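You operate a simulated robot arm through the tools that you are given. There is no shell and no other tool.

Carry out the task below with a simulated robot arm. There is one attempt and no reset: what you move stays moved.

Task
Change the outlet plate for the 3 mm one and restart the jet.
Fine: shut the outlet and free the green screw first; old plate into the rack; tighten the screw before opening.

The check looks at the end state, three seconds after you hand in, the way a careful person would. Anything else that was tipped, shoved, dropped, spilled or broken makes it a failure.

Robot
A 7-joint arm with a two-finger parallel gripper, fixed in place. Base frame: the origin is on the floor under the middle of its stand, x ahead of it, y to its left, z up; the work surface is at about z = 90. Units: cm, degrees, N and s.
With the tool pointing down near the work surface it reaches from about 22 to 74 cm from the base axis. Its first joint turns from -166.0 to 166.0 degrees. Payload 1.57 kg.
The TCP is the grasp point between the finger pads, 3 cm short of the fingertips. In the tool frame z runs along the fingers and y along their closing line. Largest opening 11 cm; finger width 2.4, thickness 1.2; the body of the gripper, 4.8 by 11.2 cm, starts 7.8 cm behind the TCP.
Orientation is told as [roll, pitch, yaw] about the base's x, y, z axes, in that order, counted from this pose: with the fingers straight down and closing along the base's y, the tool's x points along the base's -x, its y along +y and its z along -z.

Tools
- The arm moves only by the tool arm_command. Its argument "plan" is a list of rows, each a list of 7 numbers: the opening, from 0 (shut) to 1 (fully open), then the shift along the tool's x, y, z in cm, then the turn, a rotation vector about the tool's x, y, z in degrees. In form: [[jaw, dx, dy, dz, ax, ay, az], ...]. A call has 1 to 20 rows; each row is the pose to reach, as a shift and turn from the pose commanded when the call began, along the tool's axes at that moment. A row lasts 0.2 s, in which the tool goes at most 5 cm and 8.6 degrees; a call with a longer step from one row to the next is refused whole, and so is a gripper value outside its range. A pose out of reach is approached as far as the arm can. The call stops where the force on the tool passes 40 N (or 10 N more than at its start, if that is more) or the arm is blocked; 0.2 s more then pass. Each finger travels about 4.5 cm/s and halts on what it meets, pressing with about 29 N; the grip force reading is that of the motor and also rises with nothing between the fingers. The clock runs only during rows and for 0.2 s after the last one: add rows that repeat a pose to give the fingers time. The reply holds the time, the measured pose of the TCP, the force on the tool along the base axes, the opening and the grip force, in the units named above and with some noise, with the torque about the TCP (base axes, N m) and any sound that the robot's microphone picked up, and new pictures: "show" is both (left out), scene, wrist or none.
- Cameras (640 x 400 px; columns grow to the right, rows downward): "scene" is fixed at [40.03, -50.57, 175.95]; the picture's right is [0.97, 0.24, 0.00], its down [0.13, -0.53, -0.84] and it looks along [-0.20, 0.81, -0.55] (base axes); focal length 324 px, centre (320, 200). "wrist" rides on the gripper at [7, 1.6, -14.1] in the tool frame; the picture's right is [-0.23, 0.97, 0.00], its down [-0.86, -0.20, -0.48] and it looks along [-0.47, -0.11, 0.88] (tool axes); focal length 222 px, centre (320, 200). There is no depth. A picture from a camera that has moved, and an enlarged one, comes with that camera's place and axes in the base frame and with its lens. The place of the scene camera against the robot may be out by one fixed shift of up to 2.5 cm in any direction.
- move_column(by): slides the trunk up (or, below 0, down) by that many cm; the arm rides with it, the base frame stays. It gives what a move gives, with no picture.
- close_up(camera, box): a new picture of the part [left, top, right, bottom] of that camera's present view, enlarged. No time passes.
- finish_job(): hands the job in; it is judged then, once.

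Nothing tells you positions but the pictures and the camera data. Unless the task says otherwise, let go and move clear before handing in.

The tools are called after ">>>" as a command line: name --pt "numbers of a row" for each row, then --argument value for the rest, lists and objects as JSON in quotes. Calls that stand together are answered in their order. arm_command: Moves the arm, as the interface text tells. Its arguments: {"type":"object","properties":{"plan":{"type":"array","items":{"type":"array","items":{"type":"number"}}},"show":{"type":"string","enum":["both","scene","wrist","none"]}},"required":["plan"]} The other tools are called the same way: move_column (by) moves the trunk up or down; close_up (camera, box) takes an enlarged picture of a part of a camera's view; finish_job () hands the job in.

At the start:

```text
t: 0.0
eef_pos: [15.33, 37.07, 141.63]
ee_rot: [0.0, -0.1, -0.1]
force: [0.3, 0.3, 0.8]
wrist_torque: [-0.01, 0.01, 0.0]
width: 11.0
finger_force: 0.0
trunk travel left (down, up): [-57.5, 1.5]
```

scene: 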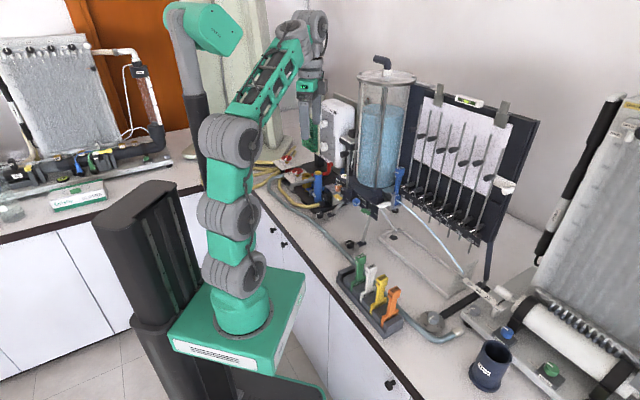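
wrist: 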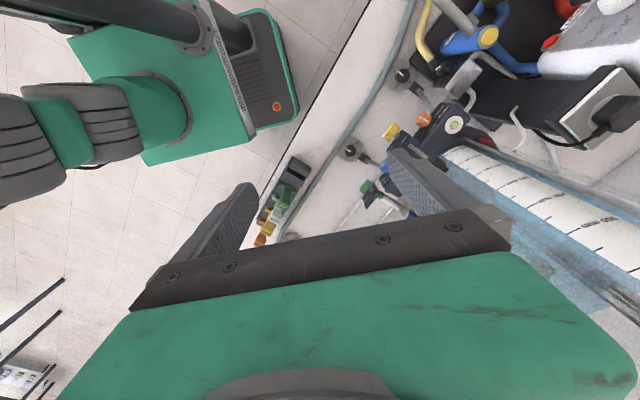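

I see a bench with a water tank with a jet outlet at its base, and a rack with coloured plates (green, white, yellow, orange) in front of it. I'll look closer before moving anything.

>>> close_up --camera "scene" --box '[320, 140, 480, 240]'

>>> close_up --camera "scene" --box '[320, 240, 480, 340]'

>>> close_up --camera "scene" --box '[240, 130, 400, 230]'

>>> close_up --camera "wrist" --box '[240, 80, 480, 230]'

>>> close_up --camera "scene" --box '[440, 240, 640, 400]'

```text
4.00 times, centred on (400, 190) of scene
camera zoom: at [40.03, -50.57, 175.95], right [0.97, 0.24, 0.0], down [0.13, -0.53, -0.84], along [-0.2, 0.81, -0.55], focal length 1294 px, centre (0, 240)
```

zoom: 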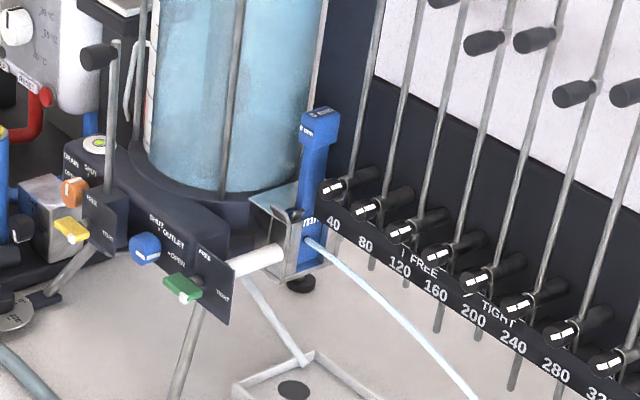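

```text
4.00 times, centred on (400, 290) of scene
camera zoom: at [40.03, -50.57, 175.95], right [0.97, 0.24, 0.0], down [0.13, -0.53, -0.84], along [-0.2, 0.81, -0.55], focal length 1294 px, centre (0, -160)
```

zoom: 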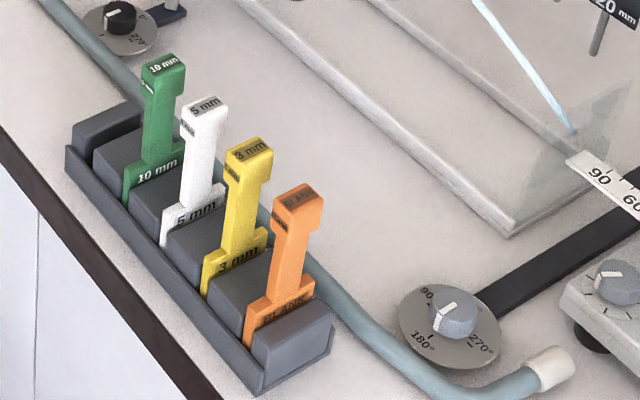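

```text
4.00 times, centred on (320, 180) of scene
camera zoom: at [40.03, -50.57, 175.95], right [0.97, 0.24, 0.0], down [0.13, -0.53, -0.84], along [-0.2, 0.81, -0.55], focal length 1294 px, centre (320, 280)
```

zoom: 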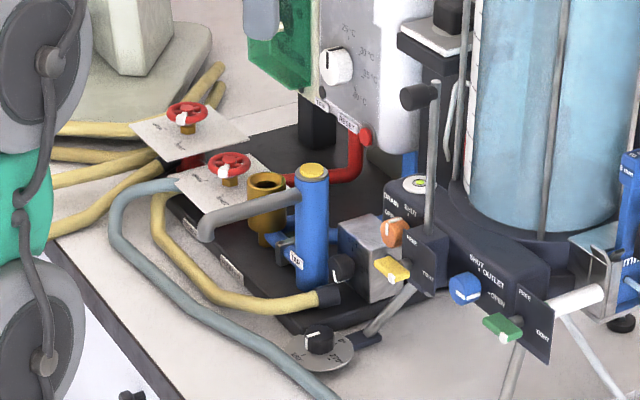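

```text
2.67 times, centred on (360, 155) of wrist
camera zoom: at [8.38, 38.7, 155.8], right [0.23, 0.97, 0.0], down [0.85, -0.2, 0.48], along [0.47, -0.11, -0.88], focal length 592 px, centre (213, 320)
```

zoom: 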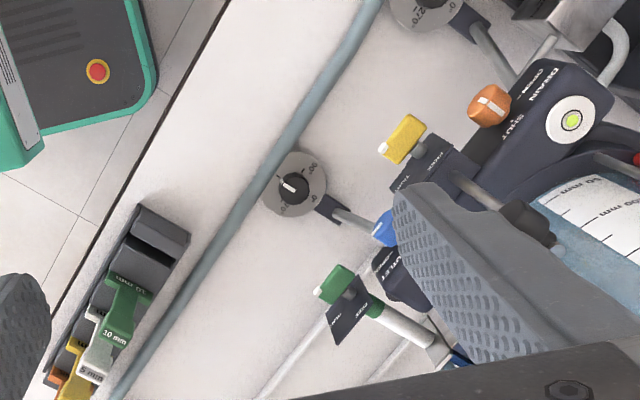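

```text
2.50 times, centred on (540, 320) of scene
camera zoom: at [40.03, -50.57, 175.95], right [0.97, 0.24, 0.0], down [0.13, -0.53, -0.84], along [-0.2, 0.81, -0.55], focal length 809 px, centre (-230, -100)
```

zoom: 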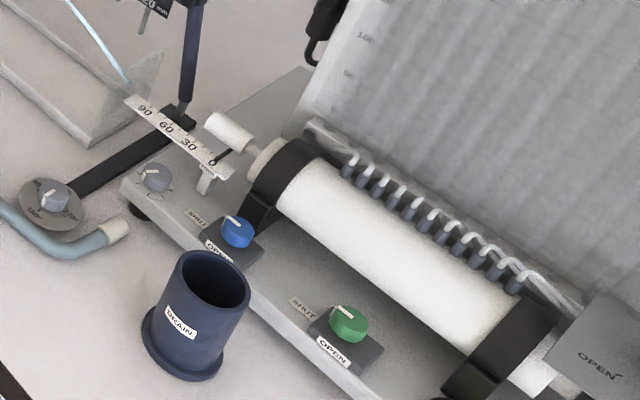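

The outlet assembly is at the tank's base: a blue outlet knob, a green screw with FREE/TIGHT marks, and a blue plate with the jet leaving it. I'll zoom in more tightly to read the markings and geometry.

>>> close_up --camera "scene" --box '[345, 180, 409, 220]'

>>> close_up --camera "scene" --box '[375, 160, 423, 220]'

>>> close_up --camera "scene" --box '[330, 250, 410, 300]'

>>> close_up --camera "scene" --box '[340, 280, 420, 340]'

>>> close_up --camera "wrist" --box '[330, 130, 440, 220]'

>>> close_up --camera "wrist" --box '[240, 140, 340, 240]'

```text
10.00 times, centred on (377, 200) of scene
camera zoom: at [40.03, -50.57, 175.95], right [0.97, 0.24, 0.0], down [0.13, -0.53, -0.84], along [-0.2, 0.81, -0.55], focal length 3234 px, centre (-250, 200)
```

zoom: 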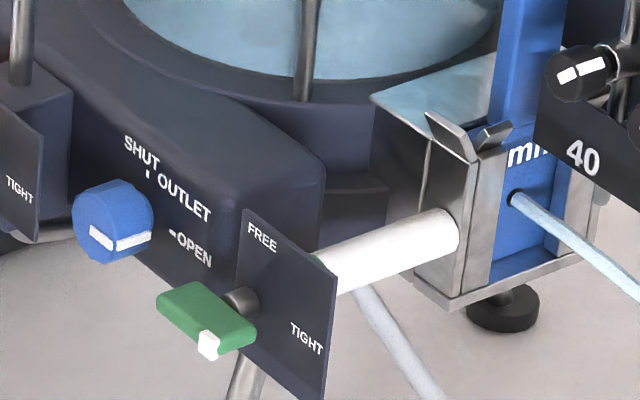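

```text
6.67 times, centred on (399, 190) of scene
camera zoom: at [40.03, -50.57, 175.95], right [0.97, 0.24, 0.0], down [0.13, -0.53, -0.84], along [-0.2, 0.81, -0.55], focal length 2156 px, centre (-207, 267)
```

zoom: 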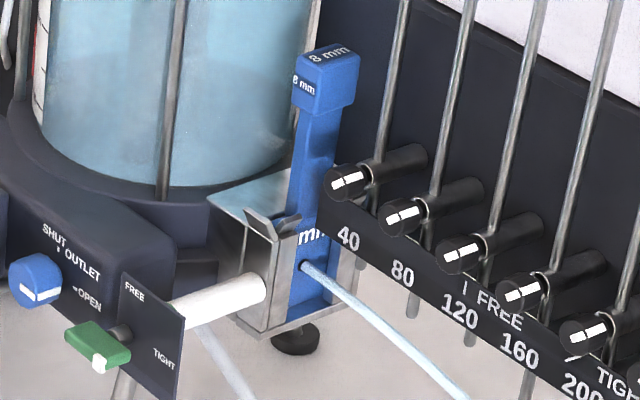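

```text
8.00 times, centred on (370, 275) of scene
camera zoom: at [40.03, -50.57, 175.95], right [0.97, 0.24, 0.0], down [0.13, -0.53, -0.84], along [-0.2, 0.81, -0.55], focal length 2588 px, centre (-80, -400)
```

zoom: 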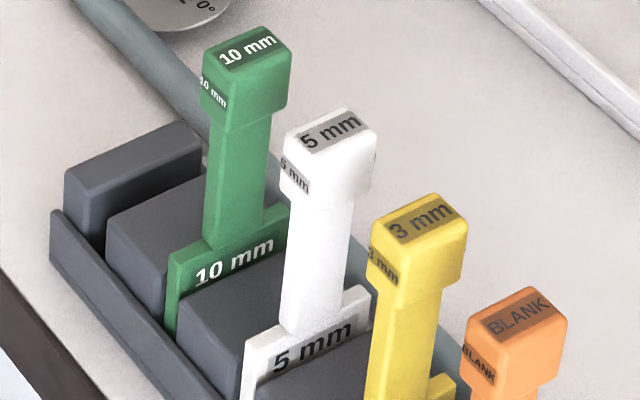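

```text
6.67 times, centred on (380, 310) of scene
camera zoom: at [40.03, -50.57, 175.95], right [0.97, 0.24, 0.0], down [0.13, -0.53, -0.84], along [-0.2, 0.81, -0.55], focal length 2156 px, centre (-80, -533)
```

zoom: 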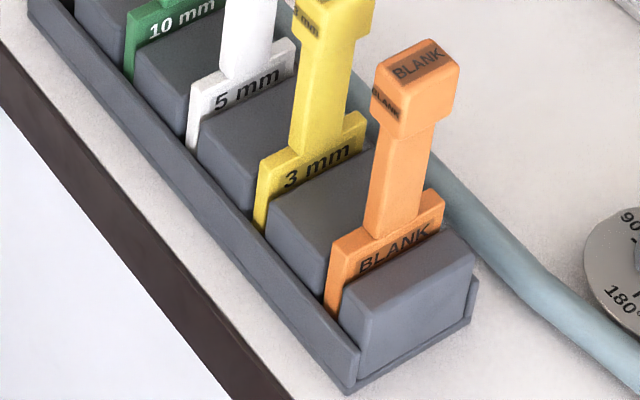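

```text
4.44 times, centred on (385, 175) of wrist
camera zoom: at [8.38, 38.7, 155.8], right [0.23, 0.97, 0.0], down [0.85, -0.2, 0.48], along [0.47, -0.11, -0.88], focal length 987 px, centre (31, 311)
```

zoom: 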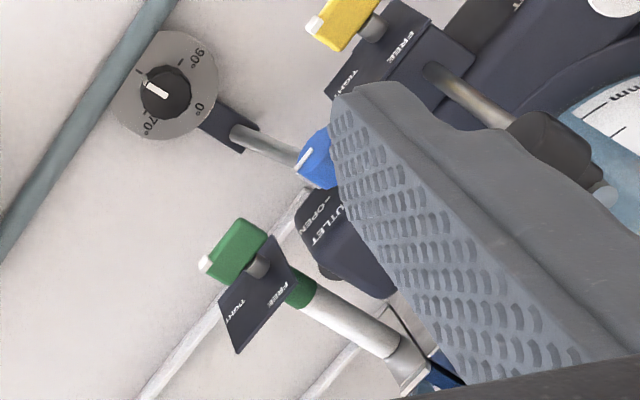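

```text
4.00 times, centred on (290, 190) of wrist
camera zoom: at [8.38, 38.7, 155.8], right [0.23, 0.97, 0.0], down [0.85, -0.2, 0.48], along [0.47, -0.11, -0.88], focal length 888 px, centre (440, 240)
```

zoom: 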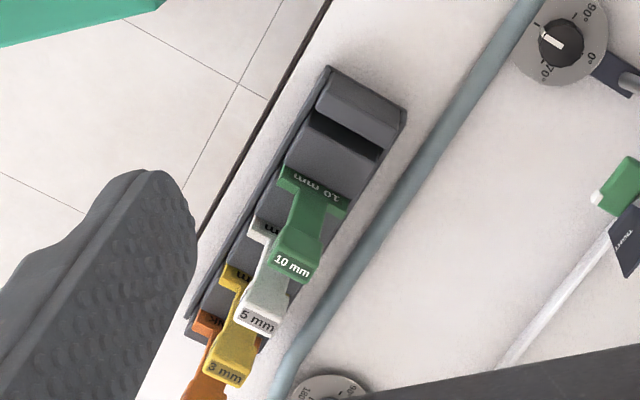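

The bench runs at about 45° to the base, and its normal is roughly (0.71, 0.71). The outlet knob is near (29, 49, 107), the green wing near (33, 44, 107), the 8 mm plate near (43, 55), and the rack near (36, 18) with an empty slot at its left end. I'll turn the tool to face the bench and tilt it for a better look.

>>> arm_command --pt "0.5 0 0 0 0 0 -7.5" --pt "0.5 0 0 0 0 0 -15" --pt "0.5 0 0 0 0 0 -22.5" --pt "0.5 0 0 0 0 0 -30" --pt "0.5 0 0 0 0 0 -37.5" --pt "0.5 0 0 0 0 0 -45" --show "wrist"

```text
t: 1.4
eef_pos: [15.3, 37.09, 141.57]
ee_rot: [0.0, -0.1, 45.1]
force: [0.0, -0.3, -0.6]
wrist_torque: [0.01, 0.04, -0.04]
width: 5.51
finger_force: 0.1
trunk travel left (down, up): [-57.5, 1.5]
camera wrist: at [9.23, 33.27, 155.78], right [-0.53, 0.85, 0.0], down [0.74, 0.46, 0.48], along [0.41, 0.25, -0.88], focal length 222 px, centre (320, 200)
```

wrist: 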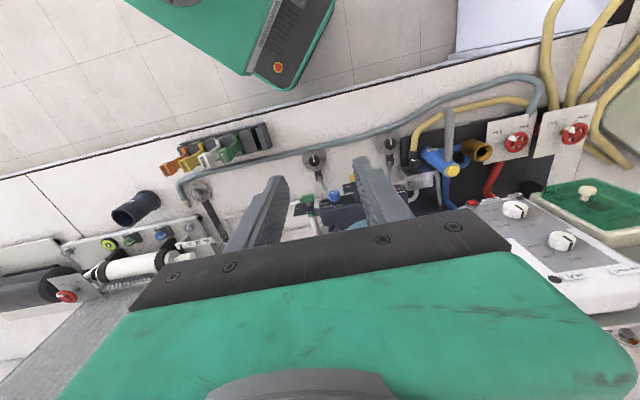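

The tool is now yawed 45° and the bench fixtures line up in the wrist view. Next I'll tilt the tool 45° toward the bench.

>>> arm_command --pt "0.5 0 0 0 0 -7.5 0" --pt "0.5 0 0 0 0 -15 0" --pt "0.5 0 0 0 0 -22.5 0" --pt "0.5 0 0 0 0 -30 0" --pt "0.5 0 0 0 0 -37.5 0" --pt "0.5 0 0 0 0 -45 0" --show "both"

```text
t: 2.8
eef_pos: [14.73, 36.06, 142.75]
ee_rot: [0.1, -45.2, 44.8]
force: [-0.1, -0.4, 0.7]
wrist_torque: [0.04, 0.02, 0.03]
width: 5.51
finger_force: 0.1
out of reach, approached as far as the arm can: row 6
trunk travel left (down, up): [-57.5, 1.5]
camera wrist: at [3.13, 26.65, 147.79], right [-0.57, 0.8, 0.16], down [0.33, 0.04, 0.94], along [0.75, 0.59, -0.29], focal length 222 px, centre (320, 200)
```

scene: 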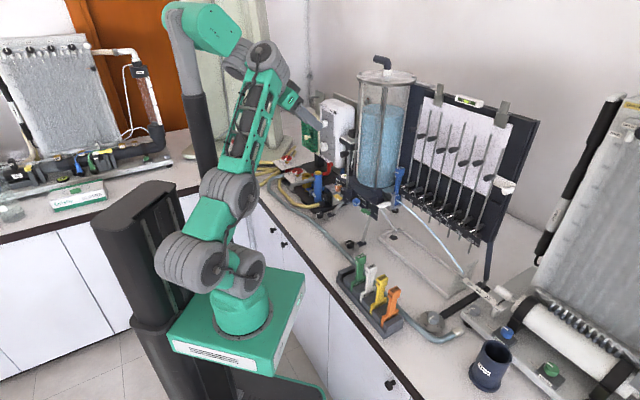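
wrist: 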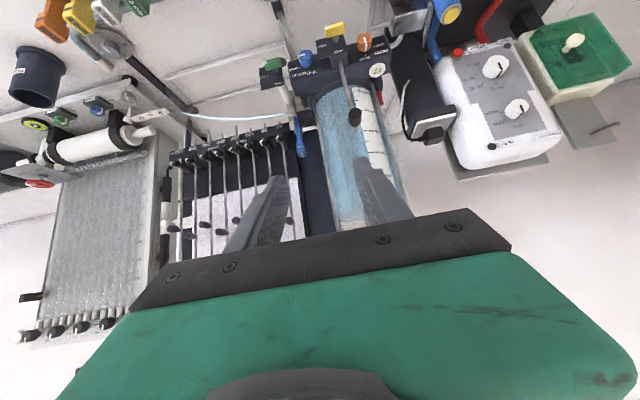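

The arm was close to its limit there, but the apparatus ahead is visible (upside-down in the wrist view). I'll move lower and a little forward, still well short of the knobs, to get a proper front view.

>>> arm_command --pt "0.5 1.77 -0.8 3.9 0 0 0" --pt "0.5 3.53 -1.7 7.8 0 0 0" --pt "0.5 5.3 -2.5 11.65 0 0 0" --pt "0.5 7.07 -3.3 15.5 0 0 0" --pt "0.5 8.8 -4.2 19.4 0 0 0" --pt "0.5 10.6 -5 23.3 0 0 0" --show "both"

```text
t: 4.2
eef_pos: [15.01, 34.72, 141.07]
ee_rot: [-0.1, -44.8, 45.0]
force: [0.1, 0.2, -0.8]
wrist_torque: [0.05, 0.04, -0.01]
width: 5.49
finger_force: 0.0
out of reach, approached as far as the arm can: row 1, 2, 3, 4, 5, 6
trunk travel left (down, up): [-57.5, 1.5]
camera wrist: at [3.39, 25.37, 146.22], right [-0.57, 0.8, 0.16], down [0.33, 0.05, 0.94], along [0.75, 0.59, -0.3], focal length 222 px, centre (320, 200)
```

scene: 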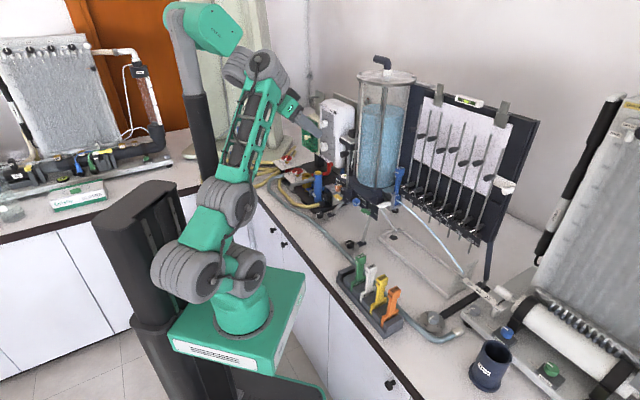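
wrist: 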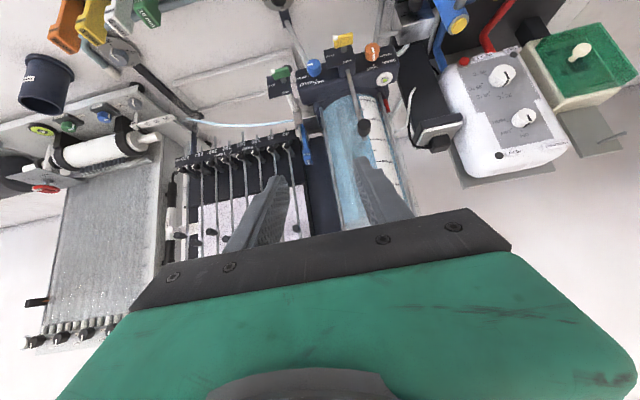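

The arm's folded posture blocks this move at the current height. I'll lower the trunk so the same posture lands near the outlet height, then look again.

>>> move_column --by -12

>>> close_up --camera "scene" --box '[140, 0, 460, 400]'

>>> close_up --camera "wrist" --box '[160, 0, 480, 200]'

```text
t: 5.7
eef_pos: [15.03, 34.82, 129.04]
ee_rot: [-0.1, -44.8, 45.0]
force: [-0.1, -0.1, 0.0]
wrist_torque: [-0.04, -0.01, 0.02]
width: 5.5
finger_force: 0.0
trunk travel left (down, up): [-45.5, 13.5]
```

```text
1.00 times, centred on (300, 200) of scene (not enlarged: the box is as wide or as high as the picture)
camera zoom: at [40.03, -50.57, 175.95], right [0.97, 0.24, 0.0], down [0.13, -0.53, -0.84], along [-0.2, 0.81, -0.55], focal length 324 px, centre (340, 200)
```

zoom: 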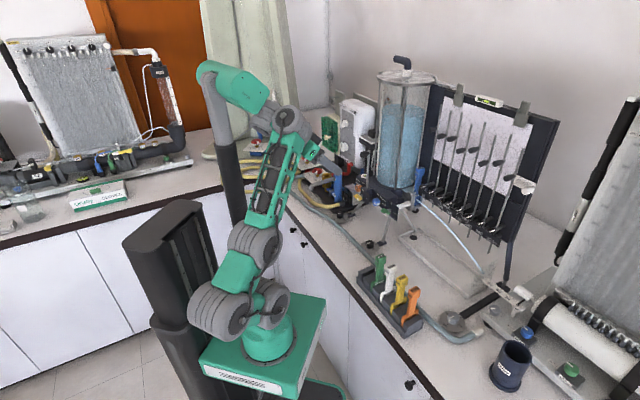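

```text
2.00 times, centred on (320, 100) of wrist
camera zoom: at [3.39, 25.38, 134.23], right [-0.57, 0.8, 0.16], down [0.33, 0.05, 0.94], along [0.75, 0.59, -0.29], focal length 444 px, centre (320, 400)
```

zoom: 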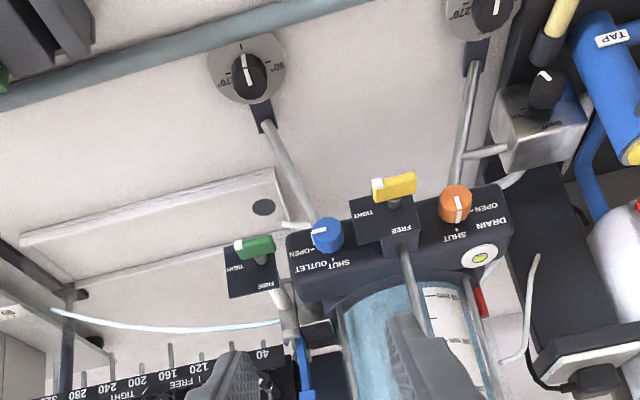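

Lowering the trunk gives a very clear view: outlet pointer at OPEN, green screw at TIGHT, yellow screw TIGHT and drain SHUT. I'll send a hold command to see which pose the controller takes as its current command.

>>> arm_command --pt "0.5 0 0 0 0 0 0" --pt "0.5 0 0 0 0 0 0" --show "none"

```text
t: 6.3
eef_pos: [15.0, 34.84, 128.98]
ee_rot: [0.0, -44.8, 45.0]
force: [0.1, 0.3, 0.8]
wrist_torque: [0.02, -0.02, 0.03]
width: 5.5
finger_force: 0.0
trunk travel left (down, up): [-45.5, 13.5]
```

The hold kept the arm where it is, so commands build on the reached pose. I'll try moving straight forward along the bench normal.

>>> arm_command --pt "0.5 -1.4 0 1.4 0 0 0" --pt "0.5 -2.8 0 2.8 0 0 0" --pt "0.5 -4.2 0 4.2 0 0 0" --pt "0.5 -5.6 0 5.6 0 0 0" --show "scene"

```text
t: 7.3
eef_pos: [19.69, 38.92, 132.57]
ee_rot: [-0.4, -43.4, 45.0]
force: [-1.5, 0.3, -0.5]
wrist_torque: [0.01, 0.01, 0.03]
width: 5.51
finger_force: 0.1
out of reach, approached as far as the arm can: row 1, 2, 3, 4
trunk travel left (down, up): [-45.5, 13.5]
```

scene: 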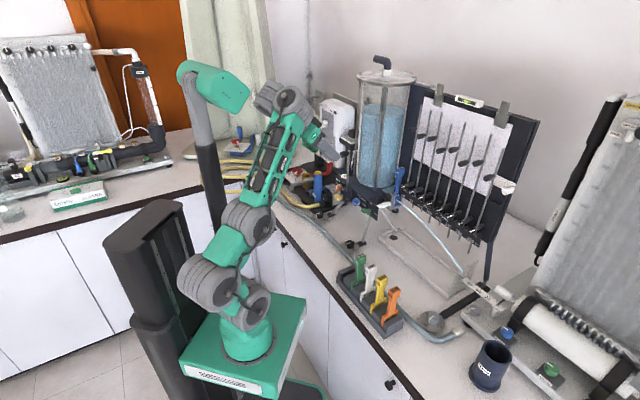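

Forward travel pushes the arm upward, so the elbow is in an awkward posture. I'll go back to tool-down, lower the hand so the forearm points forward, and then tilt again.

>>> arm_command --pt "0.5 0 0 0 0 7.3 0" --pt "0.5 0 0 0 0 14.6 0" --pt "0.5 0 0 0 0 21.9 0" --pt "0.5 0 0 0 0 29.2 0" --pt "0.5 0 0 0 0 36.5 0" --pt "0.5 0 0 0 0 43.4 0" --show "scene"

```text
t: 8.7
eef_pos: [19.32, 38.07, 128.97]
ee_rot: [0.0, -1.3, 44.8]
force: [-0.8, -0.5, -0.1]
wrist_torque: [0.05, 0.0, -0.01]
width: 5.49
finger_force: 0.1
out of reach, approached as far as the arm can: row 6
trunk travel left (down, up): [-45.5, 13.5]
```

scene: 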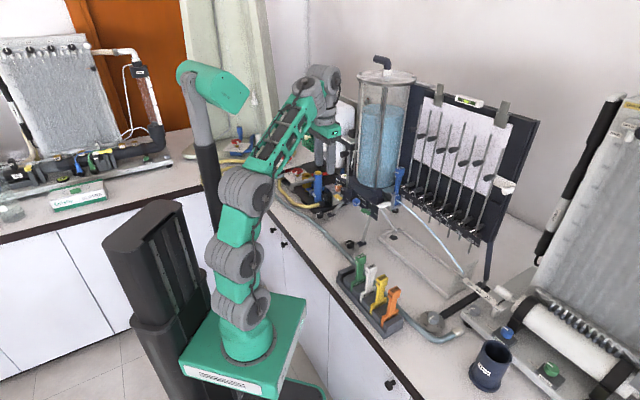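

The elbow is now stacked upright, which is better. I'll lower the hand with the tool pointing down over clear bench space in front of the knobs.

>>> arm_command --pt "0.5 0 0 4 0 0 0" --pt "0.5 0 0 8 0 0 0" --pt "0.5 0 0 12 0 0 0" --pt "0.5 0 0 16 0 0 0" --show "scene"

```text
t: 9.7
eef_pos: [19.72, 38.45, 113.39]
ee_rot: [-0.1, -1.6, 44.9]
force: [0.7, -0.1, -0.6]
wrist_torque: [0.05, -0.03, 0.0]
width: 5.51
finger_force: 0.2
trunk travel left (down, up): [-45.5, 13.5]
```

scene: 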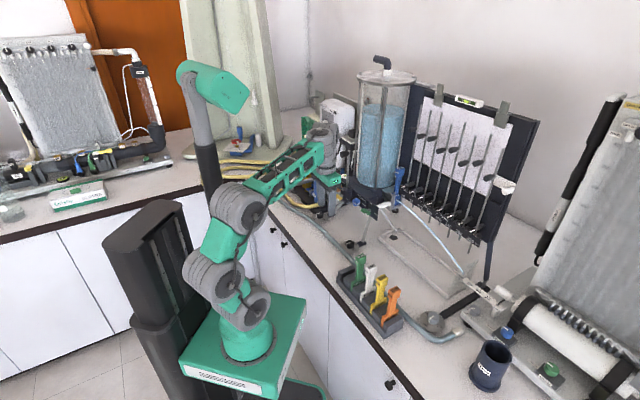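

The forearm is still nearly level. Raising the trunk and lowering the hand again will lift the elbow.

>>> move_column --by 12

>>> arm_command --pt "0.5 0 0 4 0 0 0" --pt "0.5 0 0 8 0 0 0" --pt "0.5 0 0 12 0 0 0" --pt "0.5 0 0 14 0 0 0" --show "scene"

```text
t: 11.2
eef_pos: [19.9, 38.53, 125.31]
ee_rot: [-0.1, -1.4, 44.9]
force: [0.9, -0.8, 0.1]
wrist_torque: [-0.01, -0.01, 0.01]
width: 5.51
finger_force: 0.1
trunk travel left (down, up): [-57.5, 1.5]
```

```text
t: 12.2
eef_pos: [20.28, 39.24, 112.04]
ee_rot: [-0.1, -1.1, 44.9]
force: [0.2, -0.2, -0.4]
wrist_torque: [-0.01, 0.01, -0.03]
width: 5.51
finger_force: 0.0
out of reach, approached as far as the arm can: row 4
trunk travel left (down, up): [-57.5, 1.5]
```

scene: 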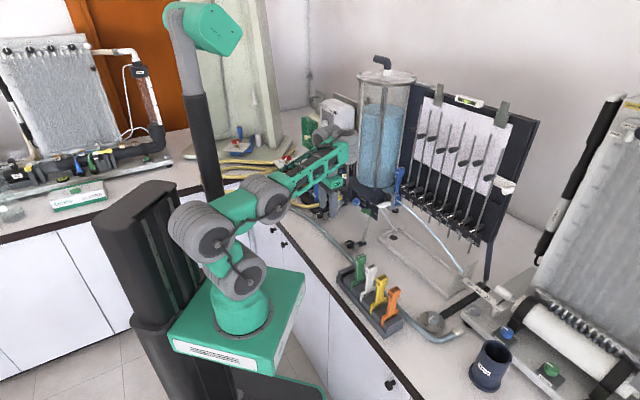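

I'll test a gradual tilt from here and watch whether the arm follows.

>>> arm_command --pt "0.5 0 0 0 0 -8 0" --pt "0.5 0 0 0 0 -16 0" --pt "0.5 0 0 0 0 -24 0" --pt "0.5 0 0 0 0 -32 0" --show "scene"

```text
t: 13.2
eef_pos: [17.18, 40.31, 130.29]
ee_rot: [-1.0, -29.4, 44.9]
force: [-0.6, 1.2, -1.2]
wrist_torque: [0.01, -0.01, 0.02]
width: 5.51
finger_force: 0.1
out of reach, approached as far as the arm can: row 1, 2, 3, 4
trunk travel left (down, up): [-57.5, 1.5]
```

scene: 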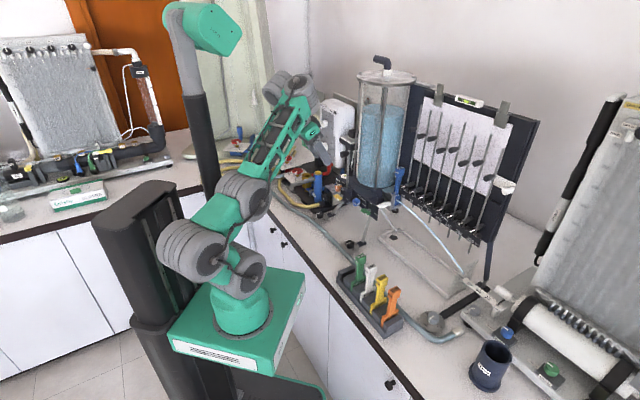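

The forearm keeps rising when I tilt. I'll look at the arm itself to understand how its joints are folded.

>>> close_up --camera "scene" --box '[140, 50, 360, 350]'

>>> close_up --camera "scene" --box '[150, 180, 310, 280]'

>>> close_up --camera "scene" --box '[220, 60, 380, 190]'

```text
1.33 times, centred on (250, 200) of scene
camera zoom: at [40.03, -50.57, 175.95], right [0.97, 0.24, 0.0], down [0.13, -0.53, -0.84], along [-0.2, 0.81, -0.55], focal length 431 px, centre (413, 200)
```

zoom: 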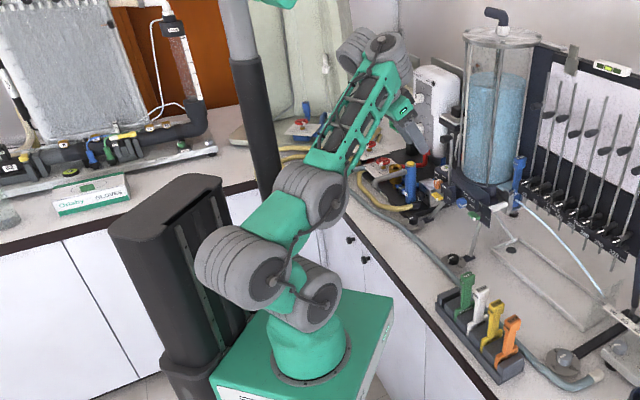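

```text
4.00 times, centred on (230, 230) of scene
camera zoom: at [40.03, -50.57, 175.95], right [0.97, 0.24, 0.0], down [0.13, -0.53, -0.84], along [-0.2, 0.81, -0.55], focal length 1294 px, centre (680, 80)
```

zoom: 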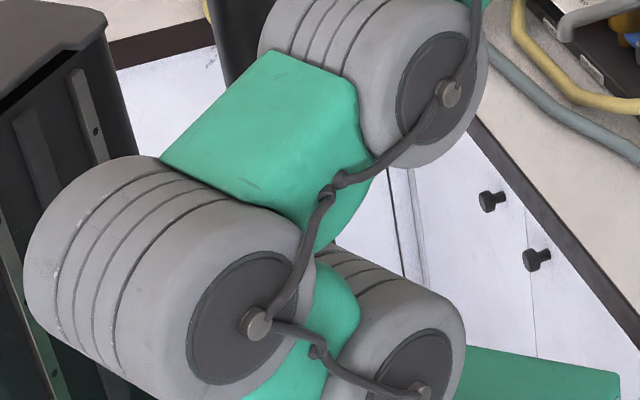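

```text
3.08 times, centred on (300, 125) of scene
camera zoom: at [40.03, -50.57, 175.95], right [0.97, 0.24, 0.0], down [0.13, -0.53, -0.84], along [-0.2, 0.81, -0.55], focal length 995 px, centre (382, 431)
```

zoom: 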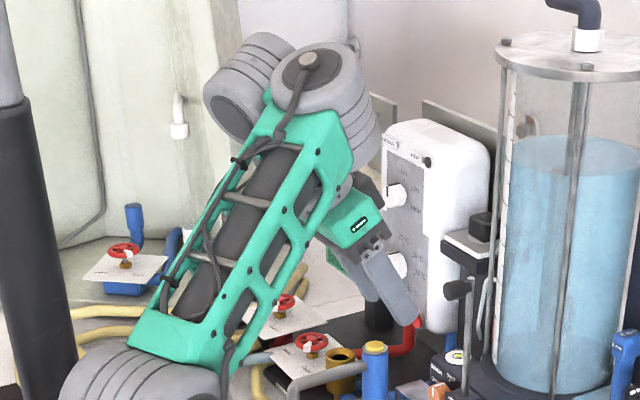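

The three large drums are parallel pitch joints folded back, and they need the wrist well above the shoulder. So I'll raise the hand while tilting to horizontal, then use the trunk to bring everything down.

>>> arm_command --pt "0.5 -1.54 0 -2.7 0 -7.5 0" --pt "0.5 -3.08 0 -5.4 0 -15 0" --pt "0.5 -4.6 0 -8.2 0 -22.5 0" --pt "0.5 -6.15 0 -10.9 0 -30 0" --pt "0.5 -7.7 0 -13.6 0 -37.5 0" --pt "0.5 -9.2 0 -16.3 0 -45 0" --pt "0.5 -10.8 0 -19.1 0 -52.5 0" --pt "0.5 -12.3 0 -21.8 0 -60 0" --show "scene"

```text
t: 14.5
eef_pos: [17.32, 27.69, 142.5]
ee_rot: [-13.3, -47.0, 55.9]
force: [-0.4, 0.9, -0.2]
wrist_torque: [-0.06, 0.01, -0.11]
width: 5.47
finger_force: 0.0
out of reach, approached as far as the arm can: row 1, 2, 3, 4, 5, 6
trunk travel left (down, up): [-57.5, 1.5]
stopped in row 6: the arm was blocked; the commanded pose is now the measured one
```

scene: 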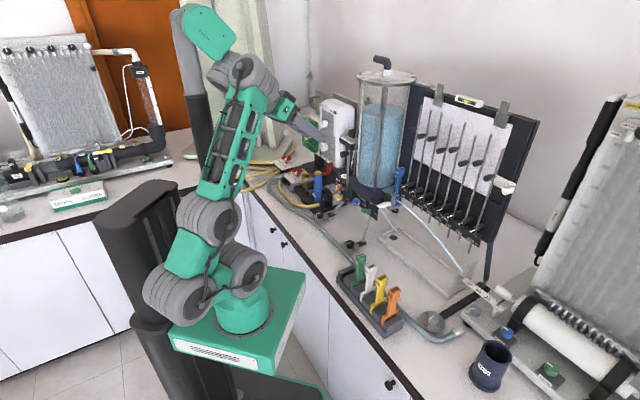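

The arm was blocked in that fold, likely against itself. I'll inspect the wrist joints before choosing a better posture.

>>> close_up --camera "scene" --box '[190, 40, 350, 140]'

>>> close_up --camera "scene" --box '[140, 170, 300, 330]'

```text
4.00 times, centred on (270, 90) of scene
camera zoom: at [40.03, -50.57, 175.95], right [0.97, 0.24, 0.0], down [0.13, -0.53, -0.84], along [-0.2, 0.81, -0.55], focal length 1294 px, centre (520, 640)
```

zoom: 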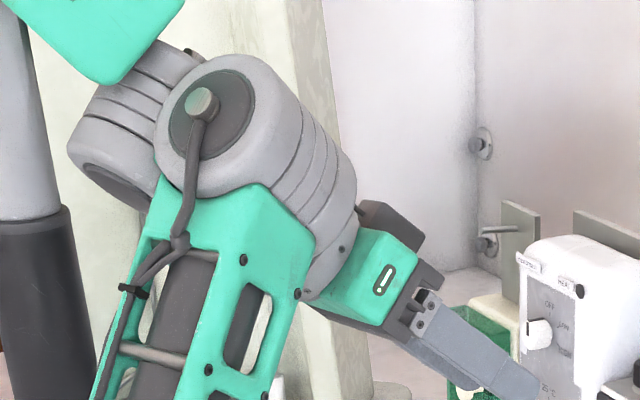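

```text
2.50 times, centred on (220, 250) of scene
camera zoom: at [40.03, -50.57, 175.95], right [0.97, 0.24, 0.0], down [0.13, -0.53, -0.84], along [-0.2, 0.81, -0.55], focal length 809 px, centre (570, 75)
```

zoom: 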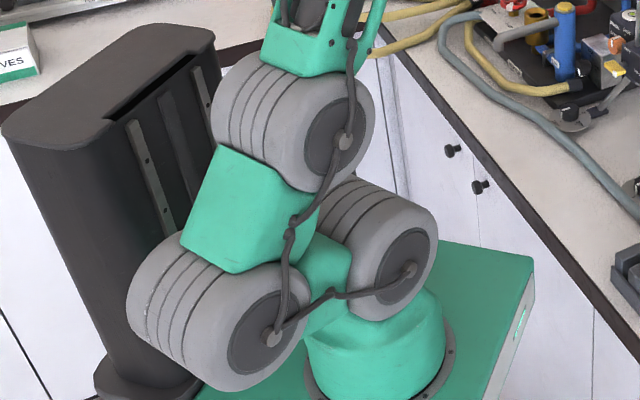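

The elbow drum folded back onto the base. I'll return to tool-down a bit further out so the arm unfolds.

>>> arm_command --pt "0.5 -1.13 0.84 2.18 -1.34 7.96 0.8" --pt "0.5 -2.26 1.68 4.35 -2.68 15.92 1.6" --pt "0.5 -3.39 2.53 6.53 -4.0 23.9 2.4" --pt "0.5 -4.52 3.37 8.7 -5.35 31.8 3.2" --pt "0.5 -5.65 4.2 10.9 -6.7 39.8 4.0" --pt "0.5 -6.78 5.05 13.06 -8.03 47.75 4.79" --show "scene"

```text
t: 15.9
eef_pos: [23.91, 40.28, 140.17]
ee_rot: [1.3, -2.2, 45.3]
force: [0.3, 0.2, -0.3]
wrist_torque: [-0.05, 0.04, 0.02]
width: 5.48
finger_force: 0.0
trunk travel left (down, up): [-57.5, 1.5]
```

scene: 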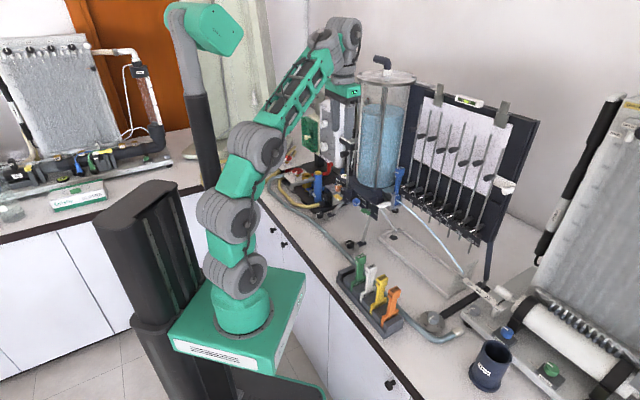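

The arm is extended nicely now. I'll back off toward the robot, then tilt by pivoting about the wrist instead of the fingertips, to see whether the wrist joint itself allows it.

>>> arm_command --pt "0.5 4 0 0 0 0 0" --pt "0.5 8 0 0 0 0 0" --pt "0.5 12 0 0 0 0 0" --show "none"

>>> arm_command --pt "0.5 -2.6 0 -0.2 0 -7.5 0" --pt "0.5 -5.2 0 -0.7 0 -15 0" --pt "0.5 -7.65 0 -1.5 0 -22.5 0" --pt "0.5 -10 0 -2.7 0 -30 0" --pt "0.5 -12.2 0 -4.1 0 -37.5 0" --pt "0.5 -14.1 0 -5.9 0 -45 0" --show "scene"

```text
t: 16.7
eef_pos: [14.93, 31.58, 139.22]
ee_rot: [1.3, -2.4, 45.3]
force: [-0.2, -0.9, 0.3]
wrist_torque: [-0.02, -0.02, 0.0]
width: 5.53
finger_force: 0.1
trunk travel left (down, up): [-57.5, 1.5]
```

```text
t: 18.1
eef_pos: [24.73, 40.83, 149.14]
ee_rot: [1.8, -46.4, 43.9]
force: [-0.2, 0.2, -0.1]
wrist_torque: [0.03, 0.01, 0.01]
width: 5.51
finger_force: 0.1
out of reach, approached as far as the arm can: row 6
trunk travel left (down, up): [-57.5, 1.5]
```

scene: 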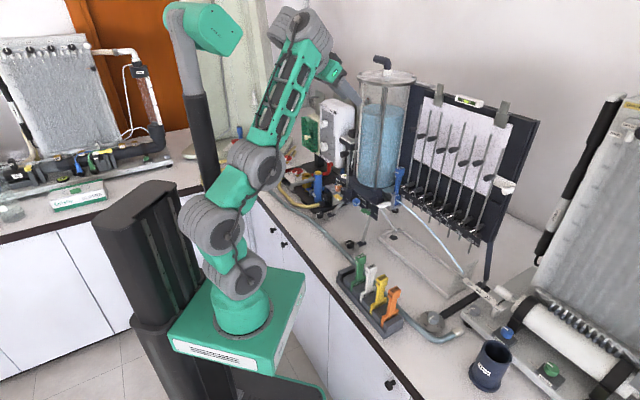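

The forearm rises in step with the tilt, so one wrist joint is at a limit. I'll look closely at the wrist again.

>>> close_up --camera "scene" --box '[240, 0, 380, 90]'

>>> close_up --camera "wrist" --box '[160, 0, 480, 200]'

```text
4.44 times, centred on (310, 45) of scene
camera zoom: at [40.03, -50.57, 175.95], right [0.97, 0.24, 0.0], down [0.13, -0.53, -0.84], along [-0.2, 0.81, -0.55], focal length 1438 px, centre (364, 889)
```

zoom: 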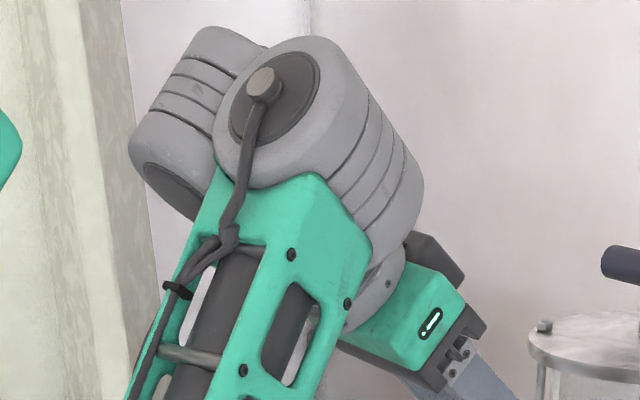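

```text
2.00 times, centred on (320, 100) of wrist
camera zoom: at [13.17, 31.26, 153.88], right [-0.58, 0.79, 0.19], down [0.33, 0.02, 0.94], along [0.75, 0.61, -0.27], focal length 444 px, centre (320, 400)
```

zoom: 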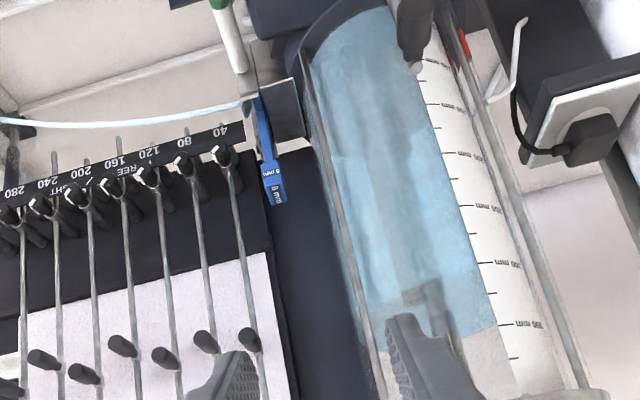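

The limit seems to be on how far the wrist unbends forward. I'll go back to tool-down and try the mirrored wrist, turning the tool 180° about its own axis, before tilting again.

>>> arm_command --pt "0.5 2.6 0 -0.2 0 7.5 0" --pt "0.5 5.2 0 -0.7 0 15 0" --pt "0.5 7.65 0 -1.5 0 22.5 0" --pt "0.5 10 0 -2.7 0 30 0" --pt "0.5 12.2 0 -4.1 0 37.5 0" --pt "0.5 14.1 0 -5.9 0 45 0" --show "none"

>>> arm_command --pt "0.5 0 0 0 0 0 8.5" --pt "0.5 0 0 0 0 0 17" --pt "0.5 0 0 0 0 0 25.5" --pt "0.5 0 0 0 0 0 34" --pt "0.5 0 0 0 0 0 42.5" --pt "0.5 0 0 0 0 0 51" --pt "0.5 0 0 0 0 0 59.5" --pt "0.5 0 0 0 0 0 68" --pt "0.5 0 0 0 0 0 76.5" --pt "0.5 0 0 0 0 0 85" --pt "0.5 0 0 0 0 0 90" --show "scene"

```text
t: 19.5
eef_pos: [14.89, 31.14, 142.78]
ee_rot: [1.3, -2.3, 45.4]
force: [0.5, 0.6, -0.8]
wrist_torque: [-0.01, 0.0, 0.02]
width: 5.49
finger_force: 0.1
trunk travel left (down, up): [-57.5, 1.5]
```

```text
t: 21.9
eef_pos: [14.64, 30.99, 142.73]
ee_rot: [2.3, 1.3, -44.8]
force: [-0.2, 0.1, 1.1]
wrist_torque: [0.02, -0.01, -0.03]
width: 5.52
finger_force: 0.0
trunk travel left (down, up): [-57.5, 1.5]
```

scene: 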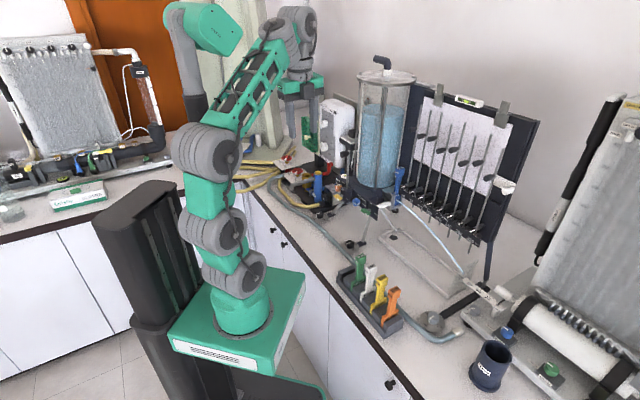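

Half the turn worked. I'll go on to the full 180°.

>>> arm_command --pt "0.5 0 0 0 0 0 8.5" --pt "0.5 0 0 0 0 0 17" --pt "0.5 0 0 0 0 0 25.5" --pt "0.5 0 0 0 0 0 34" --pt "0.5 0 0 0 0 0 42.5" --pt "0.5 0 0 0 0 0 51" --pt "0.5 0 0 0 0 0 59.5" --pt "0.5 0 0 0 0 0 68" --pt "0.5 0 0 0 0 0 76.5" --pt "0.5 0 0 0 0 0 85" --pt "0.5 0 0 0 0 0 90" --show "scene"

```text
t: 24.3
eef_pos: [16.58, 33.91, 129.19]
ee_rot: [-1.1, 2.0, -133.6]
force: [1.1, 2.6, -0.2]
wrist_torque: [-0.23, 0.11, -0.01]
width: 5.51
finger_force: 0.0
out of reach, approached as far as the arm can: row 7, 8, 9, 10, 11
trunk travel left (down, up): [-57.5, 1.5]
```

scene: 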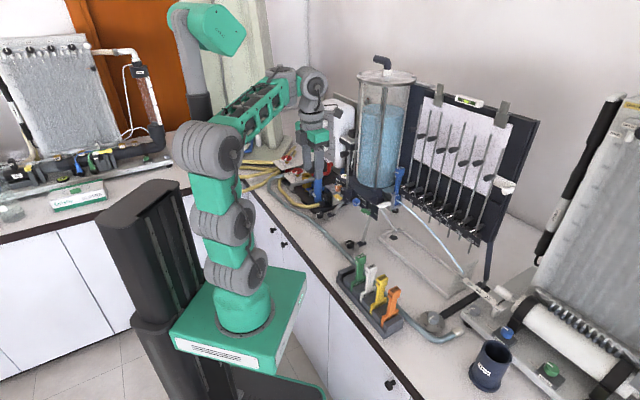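

At the limit the wrist changed over into another configuration, which could help. I'll test a forward tilt from here, pivoting about the wrist.

>>> arm_command --pt "0.5 2.6 0 -0.2 0 7.5 0" --pt "0.5 5.2 0 -0.7 0 15 0" --pt "0.5 7.65 0 -1.5 0 22.5 0" --pt "0.5 10 0 -2.7 0 30 0" --show "scene"

```text
t: 25.3
eef_pos: [23.31, 40.26, 132.73]
ee_rot: [-1.4, 32.5, -135.6]
force: [-0.6, -0.1, 0.5]
wrist_torque: [0.0, 0.0, 0.01]
width: 5.48
finger_force: 0.1
trunk travel left (down, up): [-57.5, 1.5]
```

scene: 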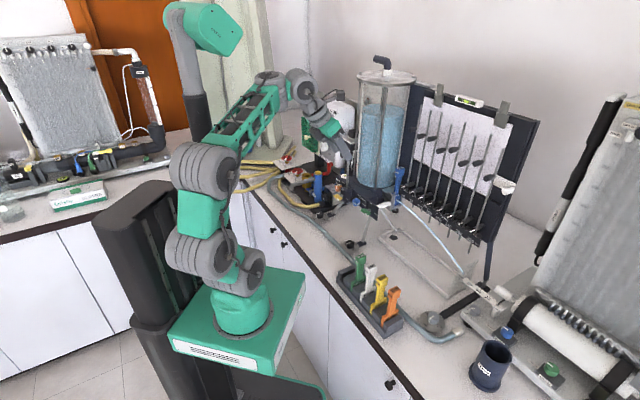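

That works: in this configuration the tool tilts freely. I'll keep tilting toward horizontal with the fingertips held in place.

>>> arm_command --pt "0.5 0 0 0 0 8 0" --pt "0.5 0 0 0 0 16 0" --pt "0.5 0 0 0 0 24 0" --pt "0.5 0 0 0 0 32 0" --pt "0.5 0 0 0 0 40 0" --pt "0.5 0 0 0 0 48 0" --pt "0.5 0 0 0 0 56 0" --show "both"

```text
t: 26.9
eef_pos: [22.54, 40.87, 140.8]
ee_rot: [-11.1, 87.7, -146.2]
force: [0.8, -0.3, -0.6]
wrist_torque: [-0.01, 0.01, -0.02]
width: 5.53
finger_force: 0.0
out of reach, approached as far as the arm can: row 5, 6, 7
trunk travel left (down, up): [-57.5, 1.5]
camera wrist: at [13.88, 29.95, 148.41], right [0.68, -0.7, -0.23], down [-0.51, -0.21, -0.83], along [0.53, 0.69, -0.5], focal length 222 px, centre (320, 200)
```

scene: 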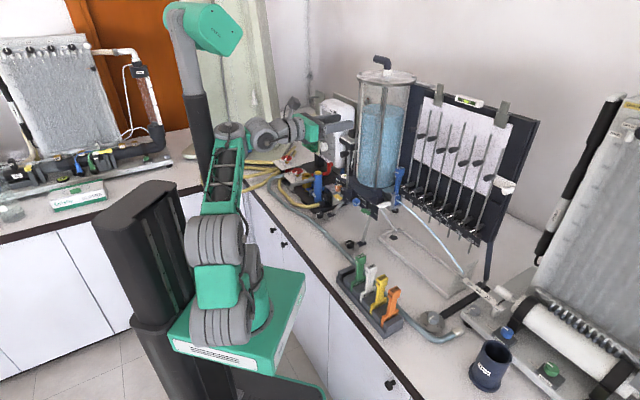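
wrist: 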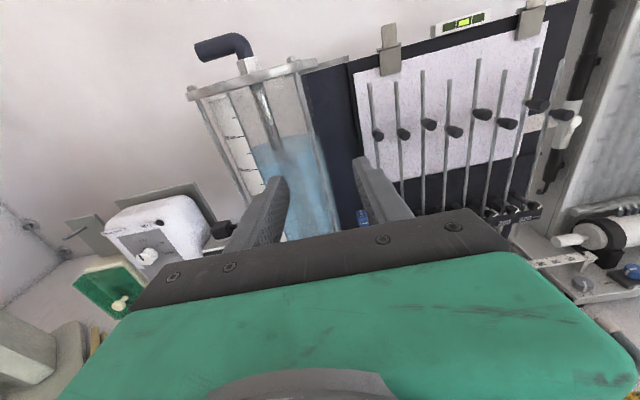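

The tool is now horizontal with the camera on top, which is the posture I need. I'll lower the trunk in stages to bring the hand to the knob height.

>>> move_column --by -20

>>> close_up --camera "scene" --box '[0, 0, 640, 400]'

>>> close_up --camera "wrist" --box '[0, 0, 640, 400]'

```text
t: 29.1
eef_pos: [22.46, 41.0, 120.71]
ee_rot: [-6.5, 87.6, -141.6]
force: [0.2, -0.4, -0.2]
wrist_torque: [-0.01, 0.0, 0.01]
width: 5.51
finger_force: 0.2
trunk travel left (down, up): [-37.5, 21.5]
```

```text
1.00 times, centred on (320, 200) of scene (not enlarged: the box is as wide or as high as the picture)
camera zoom: at [40.03, -50.57, 175.95], right [0.97, 0.24, 0.0], down [0.13, -0.53, -0.84], along [-0.2, 0.81, -0.55], focal length 324 px, centre (320, 200)
```

zoom: 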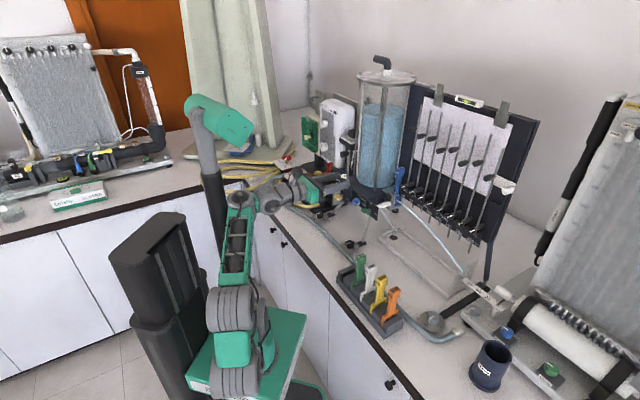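

```text
1.00 times, centred on (320, 200) of wrist (not enlarged: the box is as wide or as high as the picture)
camera zoom: at [13.86, 30.01, 128.3], right [0.68, -0.7, -0.23], down [-0.51, -0.22, -0.83], along [0.53, 0.68, -0.5], focal length 222 px, centre (320, 200)
```

zoom: 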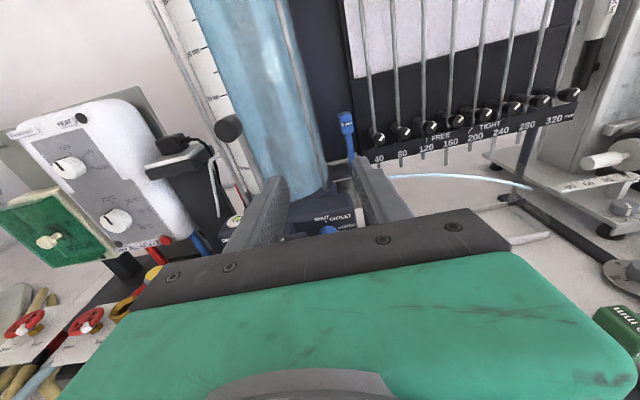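

The hand is horizontal at z≈121 with the outlet block visible below the fingers. I'll zoom in to measure the knob and wing positions.

>>> close_up --camera "wrist" --box '[220, 100, 460, 250]'

>>> close_up --camera "scene" --box '[220, 140, 420, 260]'

```text
2.67 times, centred on (340, 175) of wrist
camera zoom: at [13.86, 30.01, 128.3], right [0.68, -0.7, -0.23], down [-0.51, -0.22, -0.83], along [0.53, 0.68, -0.5], focal length 592 px, centre (267, 267)
```

zoom: 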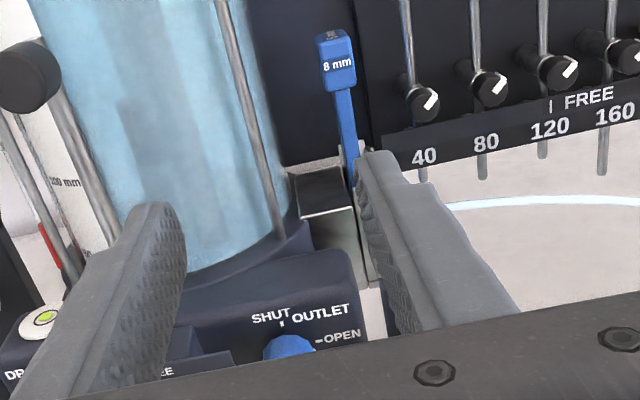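

```text
3.20 times, centred on (320, 200) of scene
camera zoom: at [40.03, -50.57, 175.95], right [0.97, 0.24, 0.0], down [0.13, -0.53, -0.84], along [-0.2, 0.81, -0.55], focal length 1035 px, centre (320, 200)
```

zoom: 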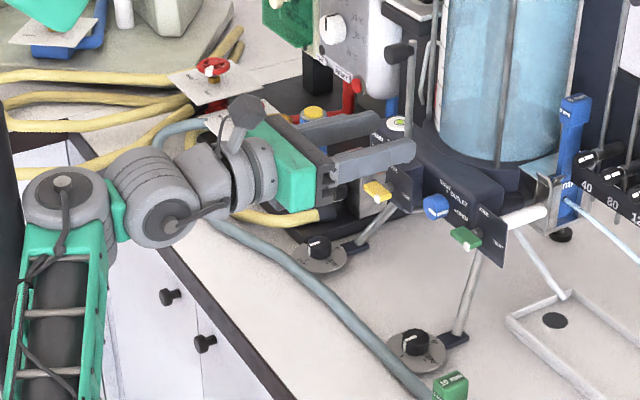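

The hand sits in front of and above the knobs. I'll lower the trunk another 11 cm so the outlet knob lies level with the fingers.

>>> move_column --by -11

>>> arm_command --pt "0.5 0 0 0 0 2.4 0" --pt "0.5 0 0 0 0 2.4 0" --show "both"

>>> close_up --camera "wrist" --box '[220, 90, 460, 240]'

```text
t: 30.5
eef_pos: [22.53, 41.08, 109.73]
ee_rot: [-4.7, 87.5, -139.9]
force: [-0.3, -0.1, 0.4]
wrist_torque: [0.0, 0.04, 0.0]
width: 5.53
finger_force: 0.0
trunk travel left (down, up): [-26.5, 32.5]
```

```text
t: 31.1
eef_pos: [22.64, 40.88, 110.66]
ee_rot: [-50.9, 89.8, 173.5]
force: [-0.6, 0.4, 0.4]
wrist_torque: [-0.03, 0.02, 0.02]
width: 5.5
finger_force: 0.0
out of reach, approached as far as the arm can: row 1, 2
trunk travel left (down, up): [-26.5, 32.5]
camera wrist: at [13.7, 29.77, 117.64], right [0.68, -0.7, -0.23], down [-0.48, -0.19, -0.85], along [0.55, 0.69, -0.47], focal length 222 px, centre (320, 200)
```

scene: 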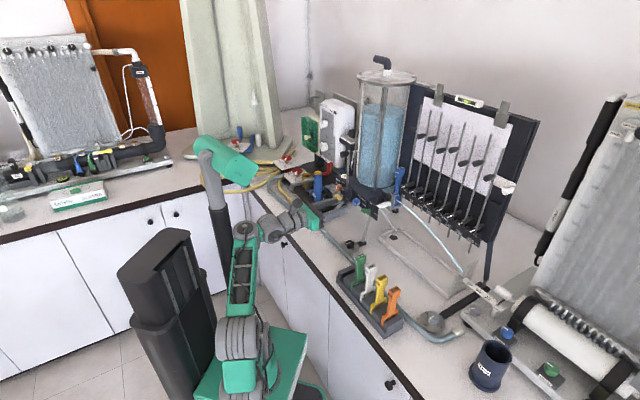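
wrist: 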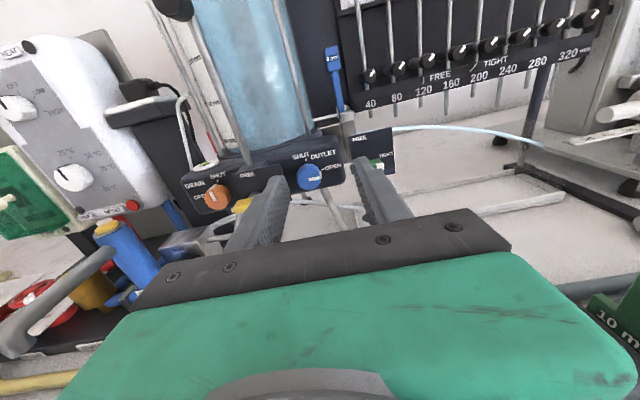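

```text
2.67 times, centred on (340, 165) of wrist
camera zoom: at [13.7, 29.77, 117.64], right [0.68, -0.7, -0.23], down [-0.48, -0.19, -0.85], along [0.55, 0.69, -0.47], focal length 592 px, centre (267, 293)
```

zoom: 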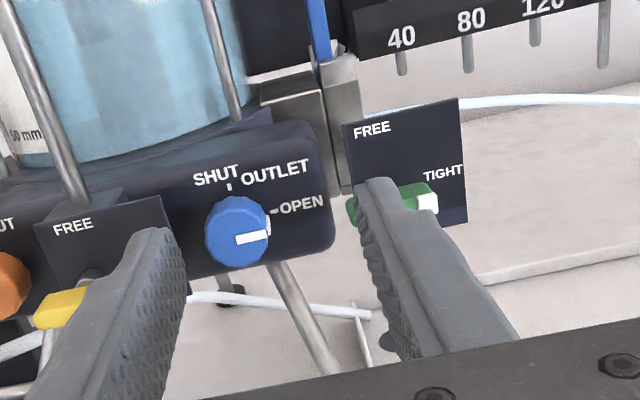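

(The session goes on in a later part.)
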